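You operate a simulated robot arm through the tools that you are given. There is no shell and no other tool. Be economical: measure what you need, move in short steps, check, and stop when the job is done.

Carry out the task below with a simulated robot arm. There is one attempt and no reset: what you move stays moved.

## Task
Set the controls near the counter in front of the shoe dryer. At the end: the warm button is switched off; the white reel stands on top of the brown wooden block; the fan button is switched on; the power button is switched on; whatever was shut is shut again. Leave all else as you found it, and nothing knocked over.

The check looks at the end state, three seconds after you hand in, the way a careful person would. Anything else that was tipped, shoved, dropped, spilled or broken makes it a failure.

## Robot
A 6-joint arm with a two-finger parallel gripper, fixed in place. Base frame: the origin is at the foot of the arm, x ahead of it, y to its left, z up; the work surface is at about z = 900. Units: mm, degrees, N and s.
With the tool pointing down near the work surface it reaches from about 240 to 660 mm from the base axis. Its first joint turns from -66.0 to 66.0 degrees. Payload 2.9 kg.
The tool frame sits at the grasp point between the pads (the TCP): z along the fingers, y along the line on which they close. The tips reach 30 mm beyond it. Largest opening 110 mm; finger width 20, thickness 10; the body of the gripper, 48 by 112 mm, starts 55 mm behind the TCP.
Orientation is told as [roll, pitch, yaw] about the base's x, y, z axes, in that order, counted from this pose: with the fingers straight down and closing along the base's y, the tool's x points along the base's -x, its y along +y and its z along -z.

## Interface
- The arm moves only by the tool arm_command. Its argument "steps" is a list of rows, each a list of 3 entries, a list of its own where there are three numbers: the gripper command, from -1 (shut) to 1 (fully open), values between in proportion, then the shift along the tool's x, y, z in cm, then the turn, a rotation vector about the tool's x, y, z in degrees. In form: [[hand, [x, y, z], [wx, wy, wz]], ...]. A call has 1 to 20 rows; each row is the pose to reach, as a shift and turn from the pose commanded when the call began, along the tool's axes at that moment. Each row takes 0.2 s and may step no farther than 50 mm and 8.6 degrees from the row before; otherwise, or with a gripper value out of range, the whole call is refused. A pose out of reach is approached as far as the arm can. The call stops where the force on the tool passes 40 N (or 10 N more than at its start, if that is more) or the arm is blocked; 0.2 s more then pass. The fingers move at their own pace (about 108 mm/s each) and stop on an object; they squeeze with about 22 N. The grip force told is the motor's: it shows also when the fingers shut on nothing. Time passes only in rows, and 0.2 s behind the last, so rows that repeat a pose let the fingers close. The reply holds the time, the measured pose of the TCP, the force on the tool along the base axes, the opening and the grip force, in the units named above and with some noise.
- Cameras (640 x 400 px; columns grow to the right, rows downward): "scene" is fixed at [94.2, 445.9, 1403.6]; the picture's right is [-0.64, -0.77, 0.00], its down [-0.33, 0.28, -0.90] and it looks along [0.69, -0.58, -0.43] (base axes); focal length 341 px, centre (320, 200). "wrist" rides on the gripper at [-36, 0, -57] in the tool frame; the picture's right is [0.00, -1.00, 0.00], its down [0.97, 0.00, -0.24] and it looks along [0.24, 0.00, 0.97] (tool axes); focal length 218 px, centre (320, 200).
- grab_frame(camera): a new picture of that camera. It takes no simulated time.
- point_at(camera, pixels): for up to 12 pixels [column, row] of the newest picture of that camera ("zoom" is the newest enlarged one), the place [x, y, z] in the base frame of the surface seen there, good to about 2 mm, but the place of the scene camera against the robot may be out by one fixed shift of up to 12 mm in any direction. It takes no simulated time.
- close_up(camera, box): a new picture of the part [left, top, right, bottom] of that camera's present view, enlarged. It takes no simulated time.
- sign_off(): hands the job in; it is judged then, once.

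Go step by step. Measure first, check grasps and placings, and put right what went wrong. The budget is 80 turns and 34 pictures, counting those below and the enlarged ones. Unless the task says otherwise, let go and move clear before handing in, and close with one line.

The tools are called after "Call:" as a command line: name --argument value ..., lists and objects as JSON in quotes. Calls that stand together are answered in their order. arm_command: Moves the arm, as the interface text tells. Its arguments: {"type":"object","properties":{"steps":{"type":"array"}},"required":["steps"]} The other tools are called the same way: grab_frame (camera) takes a picture; point_at (camera, pixels) gives the place of the surface under pixels of a picture; close_up (camera, box) takes an enlarged picture of a part of a camera's view; sign_off () hands the job in.

At the start:

```text
clock: 0.0
tcp_pos: [377.6, 211.4, 1214.7]
ee_rot: [0.0, 0.1, 0.0]
contact_force: [-0.5, -0.2, -0.2]
gripper_width: 110.1
grip_force: 0.1
```

scene: 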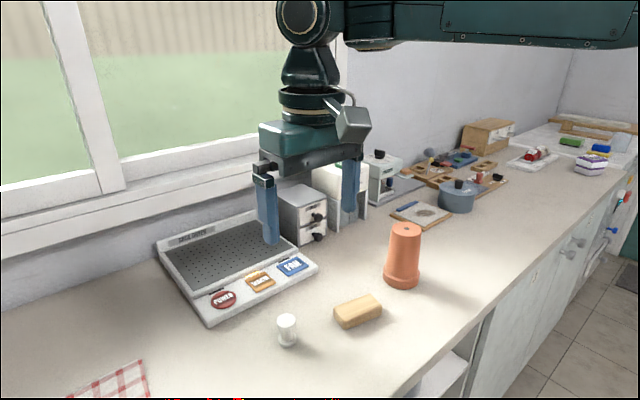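
wrist: 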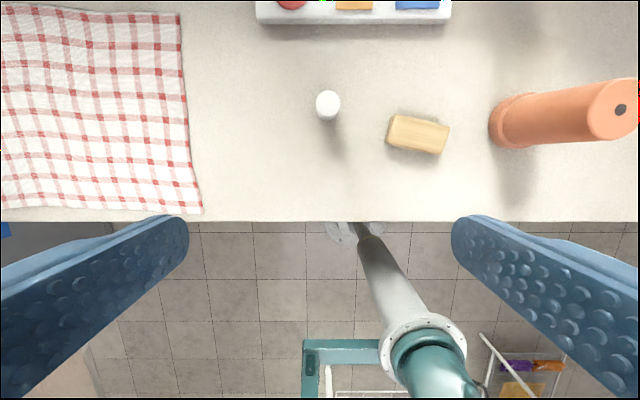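

The scene shows the dryer panel with three buttons (red ~223,299; orange ~260,281; blue ~292,265), a white reel (~287,330) and a wooden block (~357,311). I'll enlarge these to read the button states.

Call:
close_up --camera "scene" --box '[150, 200, 330, 330]'

Call:
close_up --camera "scene" --box '[250, 210, 450, 360]'

Call:
point_at --camera "wrist" --pixels '[[328, 98], [328, 112], [317, 105], [340, 105], [391, 117], [449, 127], [440, 153], [387, 145], [418, 134], [290, 3], [353, 4], [418, 3]]'

Call:
point_at --camera "scene" --pixels '[[223, 299], [260, 281], [292, 265], [287, 319], [287, 340], [357, 304], [334, 310], [348, 327], [381, 312], [368, 296], [212, 320], [317, 264]]'

```text
3.08 times, centred on (240, 265) of scene
```

zoom: 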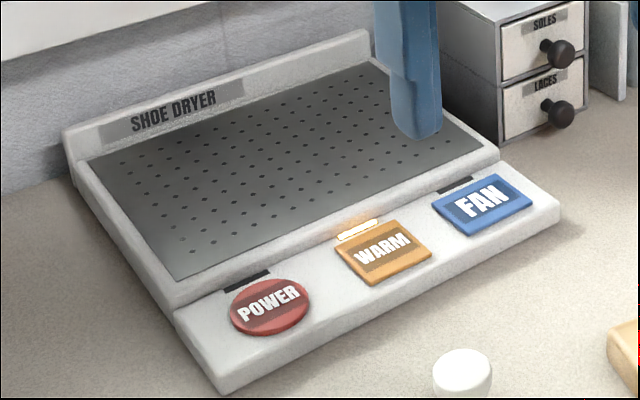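

```text
2.67 times, centred on (350, 285) of scene
```

zoom: 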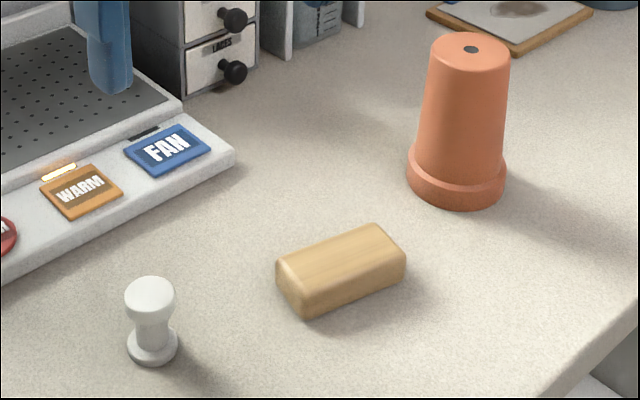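

```text
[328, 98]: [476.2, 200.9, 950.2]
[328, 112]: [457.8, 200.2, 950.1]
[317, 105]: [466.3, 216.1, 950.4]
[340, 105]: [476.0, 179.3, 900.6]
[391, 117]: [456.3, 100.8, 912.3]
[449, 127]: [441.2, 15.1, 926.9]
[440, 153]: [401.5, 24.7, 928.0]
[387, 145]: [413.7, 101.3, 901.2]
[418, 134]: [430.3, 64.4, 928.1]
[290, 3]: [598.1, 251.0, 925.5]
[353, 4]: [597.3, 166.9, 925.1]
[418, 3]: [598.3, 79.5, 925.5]
```

```text
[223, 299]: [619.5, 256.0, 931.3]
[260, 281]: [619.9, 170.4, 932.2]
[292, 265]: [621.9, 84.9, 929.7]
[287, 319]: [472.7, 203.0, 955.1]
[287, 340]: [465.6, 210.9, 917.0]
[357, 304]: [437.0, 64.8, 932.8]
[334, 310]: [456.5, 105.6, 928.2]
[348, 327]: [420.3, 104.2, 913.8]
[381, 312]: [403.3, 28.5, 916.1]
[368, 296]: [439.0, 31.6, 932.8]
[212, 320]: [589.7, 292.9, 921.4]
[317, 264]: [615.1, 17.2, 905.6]
```

The warm lamp is lit and power and fan are dark; the buttons lie at about x 615, z 925, y 251/167/80. I'll close the fingers and hover over the warm button.

Call:
arm_command --steps '[[-1, [-2.9, -0.55, 2.5], [0, 0, 0]], [-1, [-5.8, -1.1, 5], [0, 0, 0]], [-1, [-8.7, -1.65, 7.5], [0, 0, 0]], [-1, [-11.6, -2.2, 10], [0, 0, 0]], [-1, [-14.5, -2.75, 12.5], [0, 0, 0]], [-1, [-17.4, -3.3, 15], [0, 0, 0]], [-1, [-20.3, -3.85, 17.5], [0, 0, 0]], [-1, [-23.2, -4.4, 20], [0, 0, 0]], [-1, [-23.2, -4.4, 20], [0, 0, 0]]]'

Call:
grab_frame --camera "wrist"

```text
clock: 2.0
tcp_pos: [608.7, 167.5, 1014.5]
ee_rot: [0.1, 0.0, 0.0]
contact_force: [0.0, 0.1, 0.1]
gripper_width: 0.1
grip_force: 22.3
```

```text
29 pictures are left
```

wrist: 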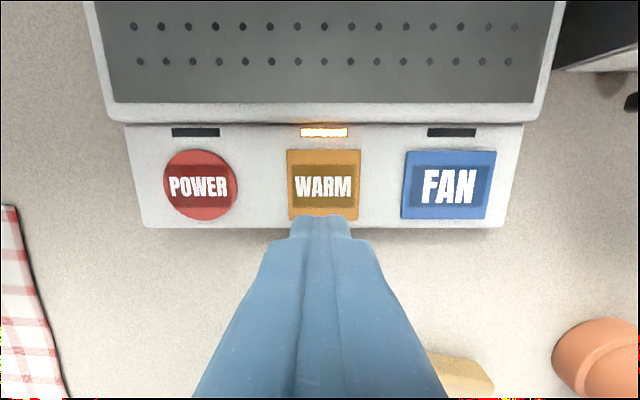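

Call:
point_at --camera "wrist" --pixels '[[322, 180], [322, 155], [322, 212], [200, 185], [200, 215], [200, 154], [448, 185], [448, 215], [448, 156], [140, 215]]'

```text
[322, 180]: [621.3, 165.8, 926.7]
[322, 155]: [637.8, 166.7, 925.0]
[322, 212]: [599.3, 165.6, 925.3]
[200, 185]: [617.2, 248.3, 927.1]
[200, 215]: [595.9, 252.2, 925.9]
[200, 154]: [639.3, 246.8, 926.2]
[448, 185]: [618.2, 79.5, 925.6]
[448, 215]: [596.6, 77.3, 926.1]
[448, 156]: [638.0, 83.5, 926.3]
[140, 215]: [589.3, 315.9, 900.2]
```

The warm button's centre is at about (618,166) with its top at z 926, so the tips touch at TCP z ≈ 956. I'll go down to that and press a few mm.

Call:
arm_command --steps '[[-1, [-0.7, -0.1, 2.5], [0, 0, 0]], [-1, [-0.7, -0.1, 5.0], [0, 0, 0]], [-1, [-0.7, -0.1, 5.7], [0, 0, 0]], [-1, [-0.7, -0.1, 5.9], [0, 0, 0]], [-1, [-0.7, -0.1, 6.1], [0, 0, 0]], [-1, [-0.7, -0.1, 6.3], [0, 0, 0]]]'

Call:
close_up --camera "scene" --box '[180, 230, 330, 330]'

```text
clock: 3.4
tcp_pos: [617.1, 164.9, 952.6]
ee_rot: [0.0, -0.2, 0.0]
contact_force: [-2.1, 0.1, 2.6]
gripper_width: 0.0
grip_force: 21.9
```

```text
4.00 times, centred on (255, 280) of scene
```

zoom: 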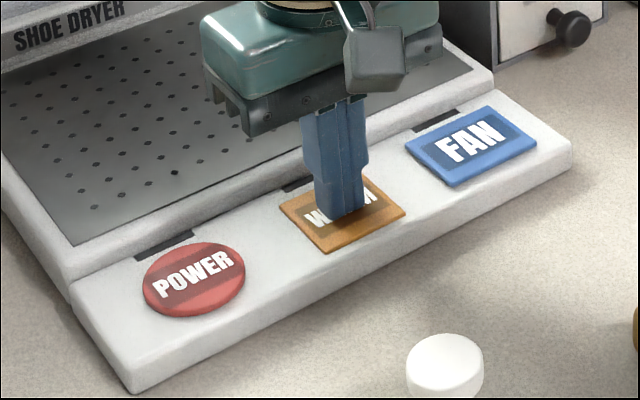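

The warm lamp (zoom ~297,185) has gone dark under light force. Now I'll lift, move to fan (y ≈ 81) and press to the same depth.

Call:
arm_command --steps '[[-1, [0, 0, -3], [0, 0, 0]], [-1, [0, -4.2, -3], [0, 0, 0]], [-1, [0, -8.4, -3], [0, 0, 0]], [-1, [0, -8.4, -3], [0, 0, 0]], [-1, [0, -8.4, -0.8], [0, 0, 0]], [-1, [0, -8.4, -0.4], [0, 0, 0]], [-1, [0, -8.4, -0.2], [0, 0, 0]], [-1, [0, -8.4, 0], [0, 0, 0]]]'

Call:
close_up --camera "scene" --box '[180, 230, 330, 330]'

```text
clock: 5.2
tcp_pos: [617.6, 81.4, 951.6]
ee_rot: [0.0, -0.1, 0.1]
contact_force: [-0.5, -1.3, 3.6]
gripper_width: 0.0
grip_force: 21.7
```

```text
4.00 times, centred on (255, 280) of scene
```

zoom: 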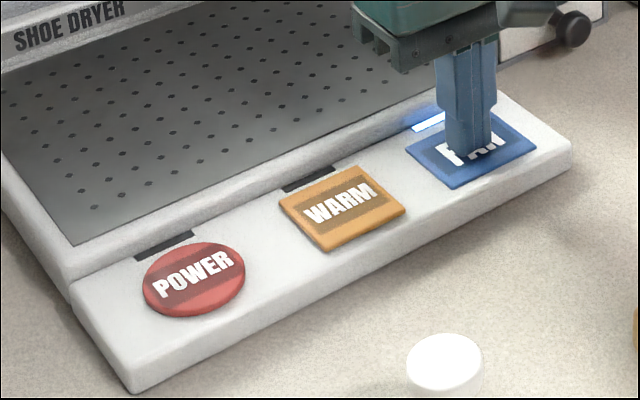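

Fan is lit (zoom ~430,122), warm is off. Next is power, at y ≈ 249, pressed slightly nearer (x ≈ 606) to stay in reach.

Call:
arm_command --steps '[[-1, [0, 0, -3], [0, 0, 0]], [-1, [0.3, 4.2, -3], [0, 0, 0]], [-1, [0.6, 8.4, -3], [0, 0, 0]], [-1, [1.1, 12.6, -3], [0, 0, 0]], [-1, [1.1, 16.8, -3], [0, 0, 0]], [-1, [1.1, 16.8, -3], [0, 0, 0]], [-1, [1.1, 16.8, -0.8], [0, 0, 0]], [-1, [1.1, 16.8, -0.4], [0, 0, 0]], [-1, [1.1, 16.8, -0.2], [0, 0, 0]], [-1, [1.1, 16.8, 0], [0, 0, 0]]]'

Call:
close_up --camera "scene" --box '[180, 230, 330, 330]'

```text
clock: 7.4
tcp_pos: [606.4, 250.3, 952.2]
ee_rot: [0.0, -0.1, 0.1]
contact_force: [1.0, -1.6, 3.4]
gripper_width: 0.0
grip_force: 21.8
```

```text
4.00 times, centred on (255, 280) of scene
```

zoom: 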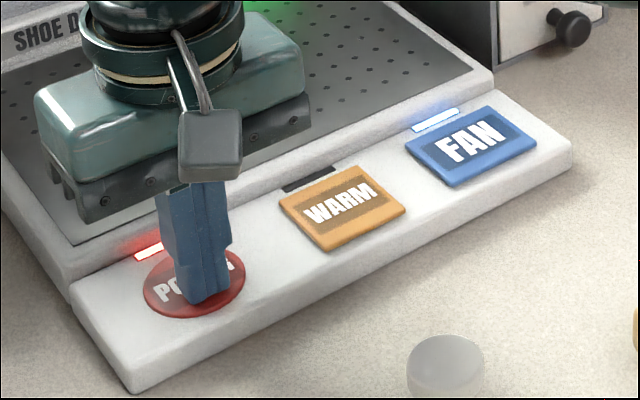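

Power and fan are lit, warm is dark. Now I'll lift, move over the reel at about (467,201) and open the fingers to measure it.

Call:
arm_command --steps '[[-1, [0, 0, -4.5], [0, 0, 0]], [-1, [0, 0, -9], [0, 0, 0]], [-1, [0, 0, -12], [0, 0, 0]], [0.2, [4.5, -1.6, -12], [0, 0, 0]], [0.2, [9, -3.2, -12], [0, 0, 0]], [0.2, [13.5, -4.8, -12], [0, 0, 0]], [0.2, [13.9, -4.9, -12], [0, 0, 0]], [0.2, [13.9, -4.9, -12], [0, 0, 0]]]'

Call:
grab_frame --camera "wrist"

```text
clock: 9.2
tcp_pos: [467.3, 199.6, 1072.4]
ee_rot: [0.1, 0.0, 0.1]
contact_force: [-0.2, 0.3, 0.1]
gripper_width: 66.0
grip_force: 0.1
out of reach, approached as far as the arm can: row 3
```

```text
25 pictures are left
```

wrist: 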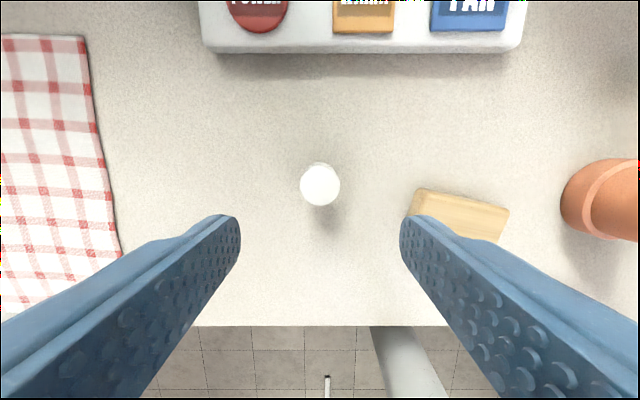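

Call:
point_at --camera "wrist" --pixels '[[320, 186], [302, 186], [338, 186], [320, 168], [320, 203], [422, 190], [507, 211], [495, 240], [409, 214], [460, 208]]'

```text
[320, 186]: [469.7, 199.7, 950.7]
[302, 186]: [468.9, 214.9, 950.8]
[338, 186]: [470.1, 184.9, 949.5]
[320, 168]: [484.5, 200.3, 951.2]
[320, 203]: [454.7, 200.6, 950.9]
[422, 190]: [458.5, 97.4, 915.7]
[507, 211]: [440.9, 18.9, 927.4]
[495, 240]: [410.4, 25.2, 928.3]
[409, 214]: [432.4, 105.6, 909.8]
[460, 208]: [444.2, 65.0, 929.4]
```

The reel's cap is centred at (469.5,200), 31 mm wide, top at z 951; the way down is clear. I'll descend to TCP z ≈ 936 and close.

Call:
arm_command --steps '[[0.2, [-0.2, 0.05, 4.5], [0, 0, 0]], [0.2, [-0.2, 0.05, 9], [0, 0, 0]], [0.2, [-0.2, 0.05, 12], [0, 0, 0]], [0.2, [-0.2, 0.05, 13.6], [0, 0, 0]], [0.2, [-0.2, 0.05, 13.6], [0, 0, 0]], [-0.3, [-0.2, 0.05, 13.6], [0, 0, 0]], [-1, [-0.2, 0.05, 13.6], [0, 0, 0]], [-1, [-0.2, 0.05, 13.6], [0, 0, 0]], [-1, [-0.2, 0.05, 13.6], [0, 0, 0]]]'

```text
clock: 11.2
tcp_pos: [469.1, 201.0, 937.0]
ee_rot: [0.0, -0.1, -0.1]
contact_force: [-0.7, 0.0, -0.4]
gripper_width: 32.3
grip_force: 22.3
```

The fingers hold at 32.3 mm, matching the reel. I'll lift 10 cm and look at the hold and the block.

Call:
arm_command --steps '[[-1, [0, 0, -2], [0, 0, 0]], [-1, [0, 0, -5], [0, 0, 0]], [-1, [0, 0, -8], [0, 0, 0]], [-1, [0, 0, -10], [0, 0, 0]], [-1, [0, 0, -10], [0, 0, 0]]]'

Call:
close_up --camera "scene" --box '[230, 220, 430, 345]'

Call:
grab_frame --camera "wrist"

```text
clock: 12.4
tcp_pos: [470.1, 202.6, 1035.6]
ee_rot: [0.0, 0.0, 0.0]
contact_force: [-0.4, 0.4, 0.2]
gripper_width: 0.1
grip_force: 22.0
```

```text
3.20 times, centred on (330, 282) of scene
```

zoom: 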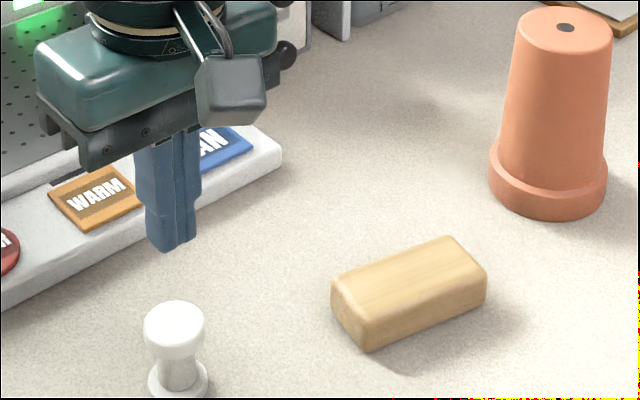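

```text
23 pictures are left
```

wrist: 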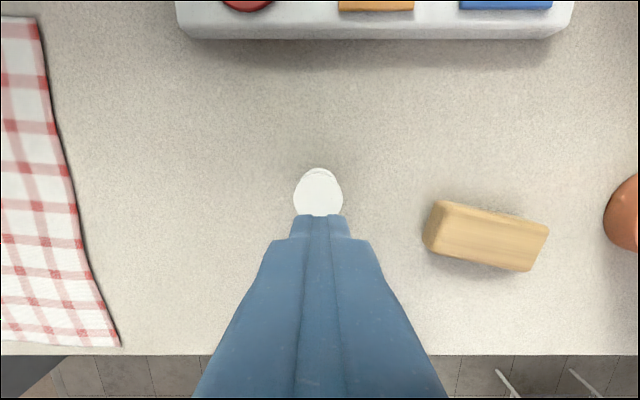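

The reel slipped out and stayed standing (wrist ~318,192; zoom ~175,345); the fingers shut on nothing. I'll look closely at its shape before retrying.

Call:
close_up --camera "scene" --box '[265, 305, 313, 350]'

Call:
point_at --camera "wrist" --pixels '[[318, 170], [318, 192], [295, 193], [342, 193], [318, 212]]'

```text
8.89 times, centred on (289, 328) of scene
```

zoom: 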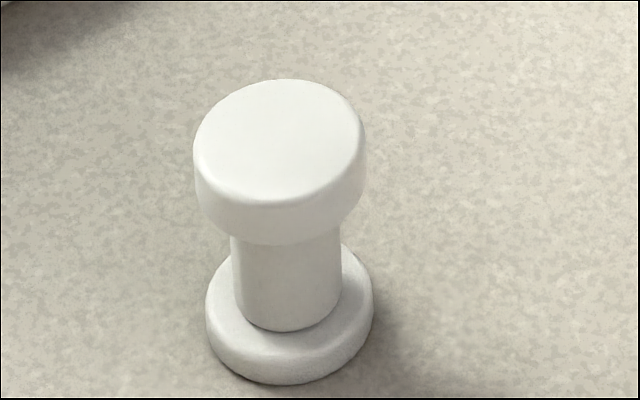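

```text
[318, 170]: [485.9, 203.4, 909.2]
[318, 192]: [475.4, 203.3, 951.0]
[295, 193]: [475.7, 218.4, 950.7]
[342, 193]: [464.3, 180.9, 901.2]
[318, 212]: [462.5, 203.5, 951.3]
```

Call:
point_at --camera "zoom" --pixels '[[280, 100], [280, 190], [280, 225], [285, 260], [285, 320], [285, 350], [285, 375], [240, 280], [335, 280], [285, 142], [210, 310], [370, 300]]'

```text
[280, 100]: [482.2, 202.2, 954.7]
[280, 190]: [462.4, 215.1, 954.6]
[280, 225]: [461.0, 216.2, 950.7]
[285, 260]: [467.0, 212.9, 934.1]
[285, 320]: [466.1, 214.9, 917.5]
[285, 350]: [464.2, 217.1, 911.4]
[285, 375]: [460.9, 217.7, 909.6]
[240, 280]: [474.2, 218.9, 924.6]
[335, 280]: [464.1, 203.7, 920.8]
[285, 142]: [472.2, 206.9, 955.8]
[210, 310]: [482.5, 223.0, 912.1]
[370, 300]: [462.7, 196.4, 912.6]
```

The reel has a 13 mm cap (z≈938–951), a waist of about 20 mm (z≈908–938) and a base flange. I probably pinched only the base rim, so I'll retry on the cap alone with a slow, small lift.

Call:
arm_command --steps '[[0, [0, 0, 0], [0, 0, 0]], [0, [0, 0, 0], [0, 0, 0]], [0, [0, 0.05, 4.5], [0, 0, 0]], [0, [0, 0.05, 8], [0, 0, 0]], [0, [0, 0.05, 9], [0, 0, 0]], [0, [0, 0.05, 9], [0, 0, 0]], [-0.3, [0, 0.05, 9], [0, 0, 0]], [-1, [0, 0.05, 9], [0, 0, 0]], [-1, [0, 0.05, 9], [0, 0, 0]], [-1, [0, 0.05, 9], [0, 0, 0]], [-1, [0, 0.05, 8.8], [0, 0, 0]], [-1, [0, 0.05, 8.6], [0, 0, 0]], [-1, [0, 0.05, 8.4], [0, 0, 0]], [-1, [0, 0.05, 8.2], [0, 0, 0]], [-1, [0, 0.05, 8.0], [0, 0, 0]]]'

Call:
close_up --camera "scene" --box '[235, 265, 345, 350]'

```text
clock: 15.6
tcp_pos: [468.2, 202.0, 955.3]
ee_rot: [0.1, -0.1, -0.1]
contact_force: [-0.1, 0.0, -0.2]
gripper_width: 32.2
grip_force: 22.5
```

```text
4.71 times, centred on (290, 308) of scene
```

zoom: 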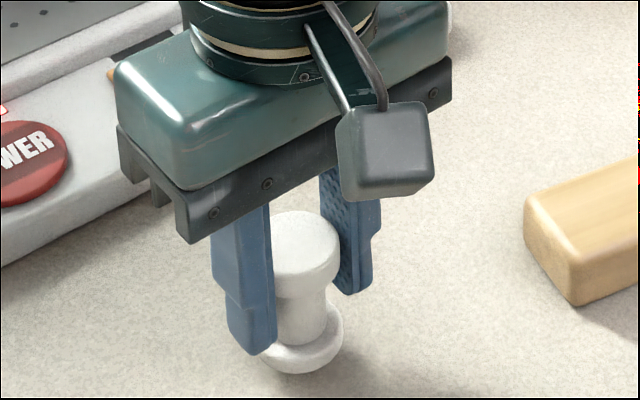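

Call:
point_at --camera "zoom" --pixels '[[305, 230], [305, 250], [305, 350], [300, 368], [320, 330]]'

```text
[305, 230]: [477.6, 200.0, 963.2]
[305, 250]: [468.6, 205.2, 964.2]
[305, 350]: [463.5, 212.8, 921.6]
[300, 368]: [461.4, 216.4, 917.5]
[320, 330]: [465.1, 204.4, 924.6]
```

The cap top has risen about 9 mm (scene z 964 against 955), so the reel is held. I'll hold for a second and re-measure to rule out slipping.

Call:
arm_command --steps '[[-1, [0, 0, 0], [0, 0, 0]], [-1, [0, 0, 0], [0, 0, 0]], [-1, [0, 0, 0], [0, 0, 0]], [-1, [0, 0, 0], [0, 0, 0]], [-1, [0, 0, 0], [0, 0, 0]]]'

Call:
close_up --camera "scene" --box '[235, 265, 345, 350]'

Call:
point_at --camera "zoom" --pixels '[[305, 230], [305, 250], [305, 350], [300, 368], [320, 330]]'

```text
clock: 16.8
tcp_pos: [469.5, 201.9, 955.2]
ee_rot: [-0.1, 0.0, 0.0]
contact_force: [-1.3, 0.3, -0.1]
gripper_width: 32.3
grip_force: 22.3
```

```text
4.71 times, centred on (290, 308) of scene
```

zoom: 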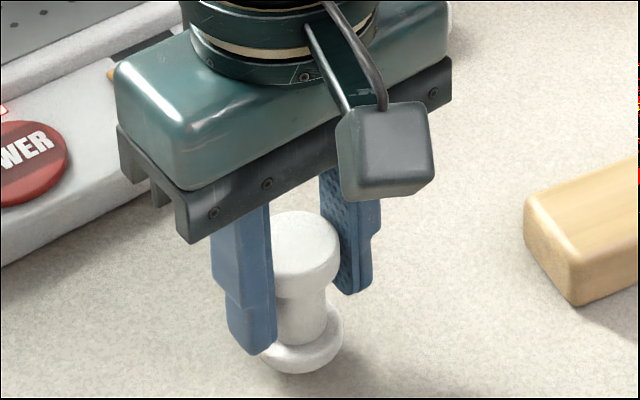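

```text
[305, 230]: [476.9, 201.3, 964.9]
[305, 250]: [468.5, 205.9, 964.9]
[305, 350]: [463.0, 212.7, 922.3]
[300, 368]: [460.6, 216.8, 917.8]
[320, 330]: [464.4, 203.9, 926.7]
```

The hold is steady. I'll measure the block's top-face corners from the last wrist picture.

Call:
point_at --camera "wrist" --pixels '[[443, 203], [436, 253], [546, 230], [529, 269], [490, 235], [445, 230], [538, 248], [495, 217], [484, 260], [429, 245]]'

```text
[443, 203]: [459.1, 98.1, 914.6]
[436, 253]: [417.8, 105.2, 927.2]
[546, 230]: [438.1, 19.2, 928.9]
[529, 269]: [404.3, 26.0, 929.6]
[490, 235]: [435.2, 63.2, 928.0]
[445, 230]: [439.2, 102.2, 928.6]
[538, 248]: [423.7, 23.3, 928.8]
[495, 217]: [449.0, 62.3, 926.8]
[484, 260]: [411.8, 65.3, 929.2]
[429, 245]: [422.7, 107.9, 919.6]
```

The block's top centre is about (430,63) at z 928.5. I'll carry the reel there gently with its base about 15 mm above the top.

Call:
arm_command --steps '[[-1, [0, 0, -0.7], [0, 0, 0]], [-1, [0, 0, -1.4], [0, 0, 0]], [-1, [0, 0, -2.1], [0, 0, 0]], [-1, [0, 0, -2.8], [0, 0, 0]], [-1, [0, 0, -3.5], [0, 0, 0]], [-1, [0.2, -0.7, -3.5], [0, 0, 0]], [-1, [0.6, -2.1, -3.5], [0, 0, 0]], [-1, [1.1, -3.9, -3.5], [0, 0, 0]], [-1, [1.6, -5.7, -3.5], [0, 0, 0]], [-1, [2.1, -7.5, -3.5], [0, 0, 0]], [-1, [2.6, -9.3, -3.5], [0, 0, 0]], [-1, [3.1, -11.1, -3.5], [0, 0, 0]], [-1, [3.6, -12.6, -3.5], [0, 0, 0]], [-1, [3.9, -13.6, -3.5], [0, 0, 0]], [-1, [4.0, -13.9, -3.5], [0, 0, 0]], [-1, [4.0, -13.9, -3.5], [0, 0, 0]]]'

Call:
close_up --camera "scene" --box '[290, 240, 430, 340]'

Call:
grab_frame --camera "wrist"

```text
clock: 20.2
tcp_pos: [428.7, 63.0, 990.1]
ee_rot: [0.0, 0.0, 0.0]
contact_force: [-0.4, -0.2, -0.3]
gripper_width: 32.3
grip_force: 21.9
```

```text
4.00 times, centred on (360, 290) of scene
```

zoom: 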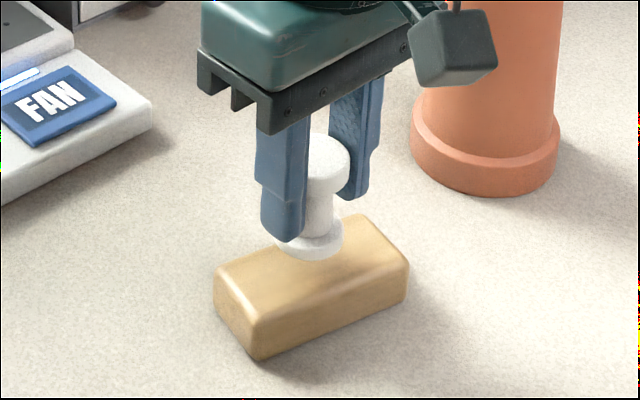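

```text
18 pictures are left
```

wrist: 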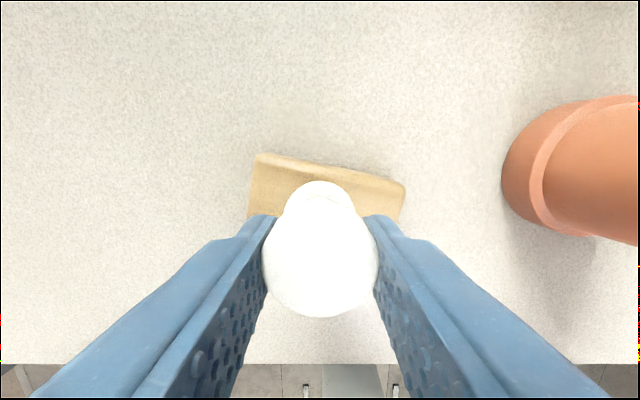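

Call:
point_at --camera "wrist" --pixels '[[320, 250], [320, 222], [320, 310], [320, 188], [268, 157], [404, 187], [330, 172], [505, 170]]'

Call:
point_at --camera "zoom" --pixels '[[325, 150], [325, 170], [310, 250], [335, 240], [310, 257], [310, 275]]'

```text
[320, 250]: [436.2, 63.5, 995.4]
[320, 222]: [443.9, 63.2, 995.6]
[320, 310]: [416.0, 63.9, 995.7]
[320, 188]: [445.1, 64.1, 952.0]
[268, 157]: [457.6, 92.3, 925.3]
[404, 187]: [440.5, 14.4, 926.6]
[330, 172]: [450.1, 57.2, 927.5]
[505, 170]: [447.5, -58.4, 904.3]
```

```text
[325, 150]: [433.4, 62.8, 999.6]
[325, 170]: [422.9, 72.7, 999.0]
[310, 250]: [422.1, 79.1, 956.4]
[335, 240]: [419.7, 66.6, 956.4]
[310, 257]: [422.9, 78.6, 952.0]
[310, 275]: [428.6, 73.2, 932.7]
```

The reel is centred on the block at (430,63.5), with its top at 995.5 and so its base about 16 mm above the wood. I'll lower it slowly into light contact.

Call:
arm_command --steps '[[-1, [0, 0, 0.5], [0, 0, 0]], [-1, [0, 0, 0.9], [0, 0, 0]], [-1, [0, 0, 1.2], [0, 0, 0]], [-1, [0, 0, 1.4], [0, 0, 0]], [-1, [0, 0, 1.5], [0, 0, 0]], [-1, [0, 0, 1.6], [0, 0, 0]], [-1, [0, 0, 1.65], [0, 0, 0]], [-1, [0, 0, 1.65], [0, 0, 0]]]'

Call:
close_up --camera "scene" --box '[320, 260, 400, 325]'

```text
clock: 22.0
tcp_pos: [428.5, 62.9, 974.7]
ee_rot: [0.0, -0.1, 0.1]
contact_force: [-0.2, -0.9, 4.6]
gripper_width: 32.2
grip_force: 22.3
```

```text
6.15 times, centred on (360, 292) of scene
```

zoom: 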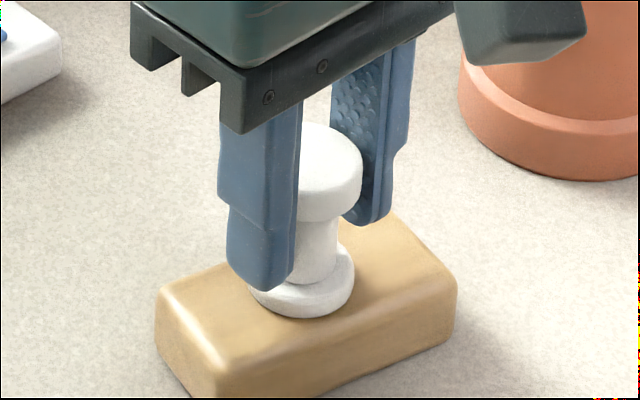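

A force of 4.6 N shows the reel resting on the block. I'll open the fingers gradually, then lift straight up.

Call:
arm_command --steps '[[-0.38, [0, 0, -0.05], [0, 0, 0]], [-0.2, [0, 0, -0.05], [0, 0, 0]], [0, [0, 0, -0.05], [0, 0, 0]], [0, [0, 0, -0.05], [0, 0, 0]], [0, [0, 0, -2], [0, 0, 0]], [0, [0, 0, -5], [0, 0, 0]], [0, [0, 0, -9], [0, 0, 0]], [0, [0, 0, -13], [0, 0, 0]], [0, [0, 0, -17], [0, 0, 0]], [0, [0, 0, -17], [0, 0, 0]]]'

Call:
grab_frame --camera "scene"

Call:
close_up --camera "scene" --box '[180, 220, 420, 340]'

```text
clock: 24.2
tcp_pos: [428.7, 62.4, 1144.2]
ee_rot: [0.0, 0.0, 0.0]
contact_force: [0.5, -0.6, -0.3]
gripper_width: 55.1
grip_force: 0.0
```

```text
16 pictures are left
```

scene: 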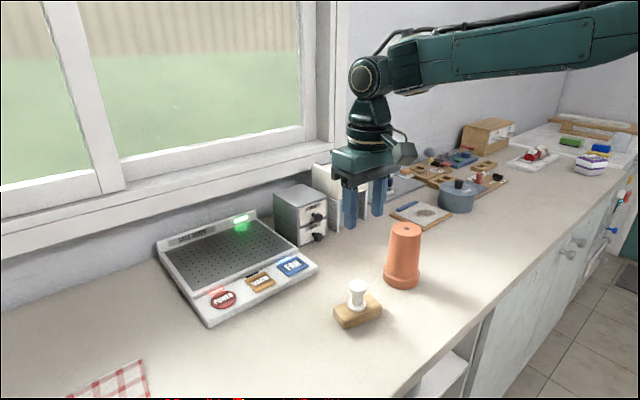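

```text
2.67 times, centred on (300, 280) of scene
```

zoom: 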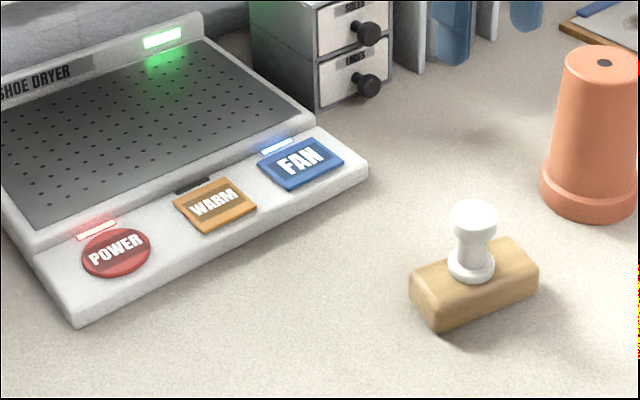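

Power and fan are lit, warm is dark, the dryer's green ready lamp is on, and the reel stands on the block with the drawers shut and the arm clear. Handing in.

Call:
sign_off

```text
The job is handed in.
```

The job is handed in: warm is off, fan and power are on, and the white reel stands upright on the wooden block. The first grip on the reel slipped, but it stayed upright and nothing was knocked over. I opened nothing, so everything that was shut is still shut.
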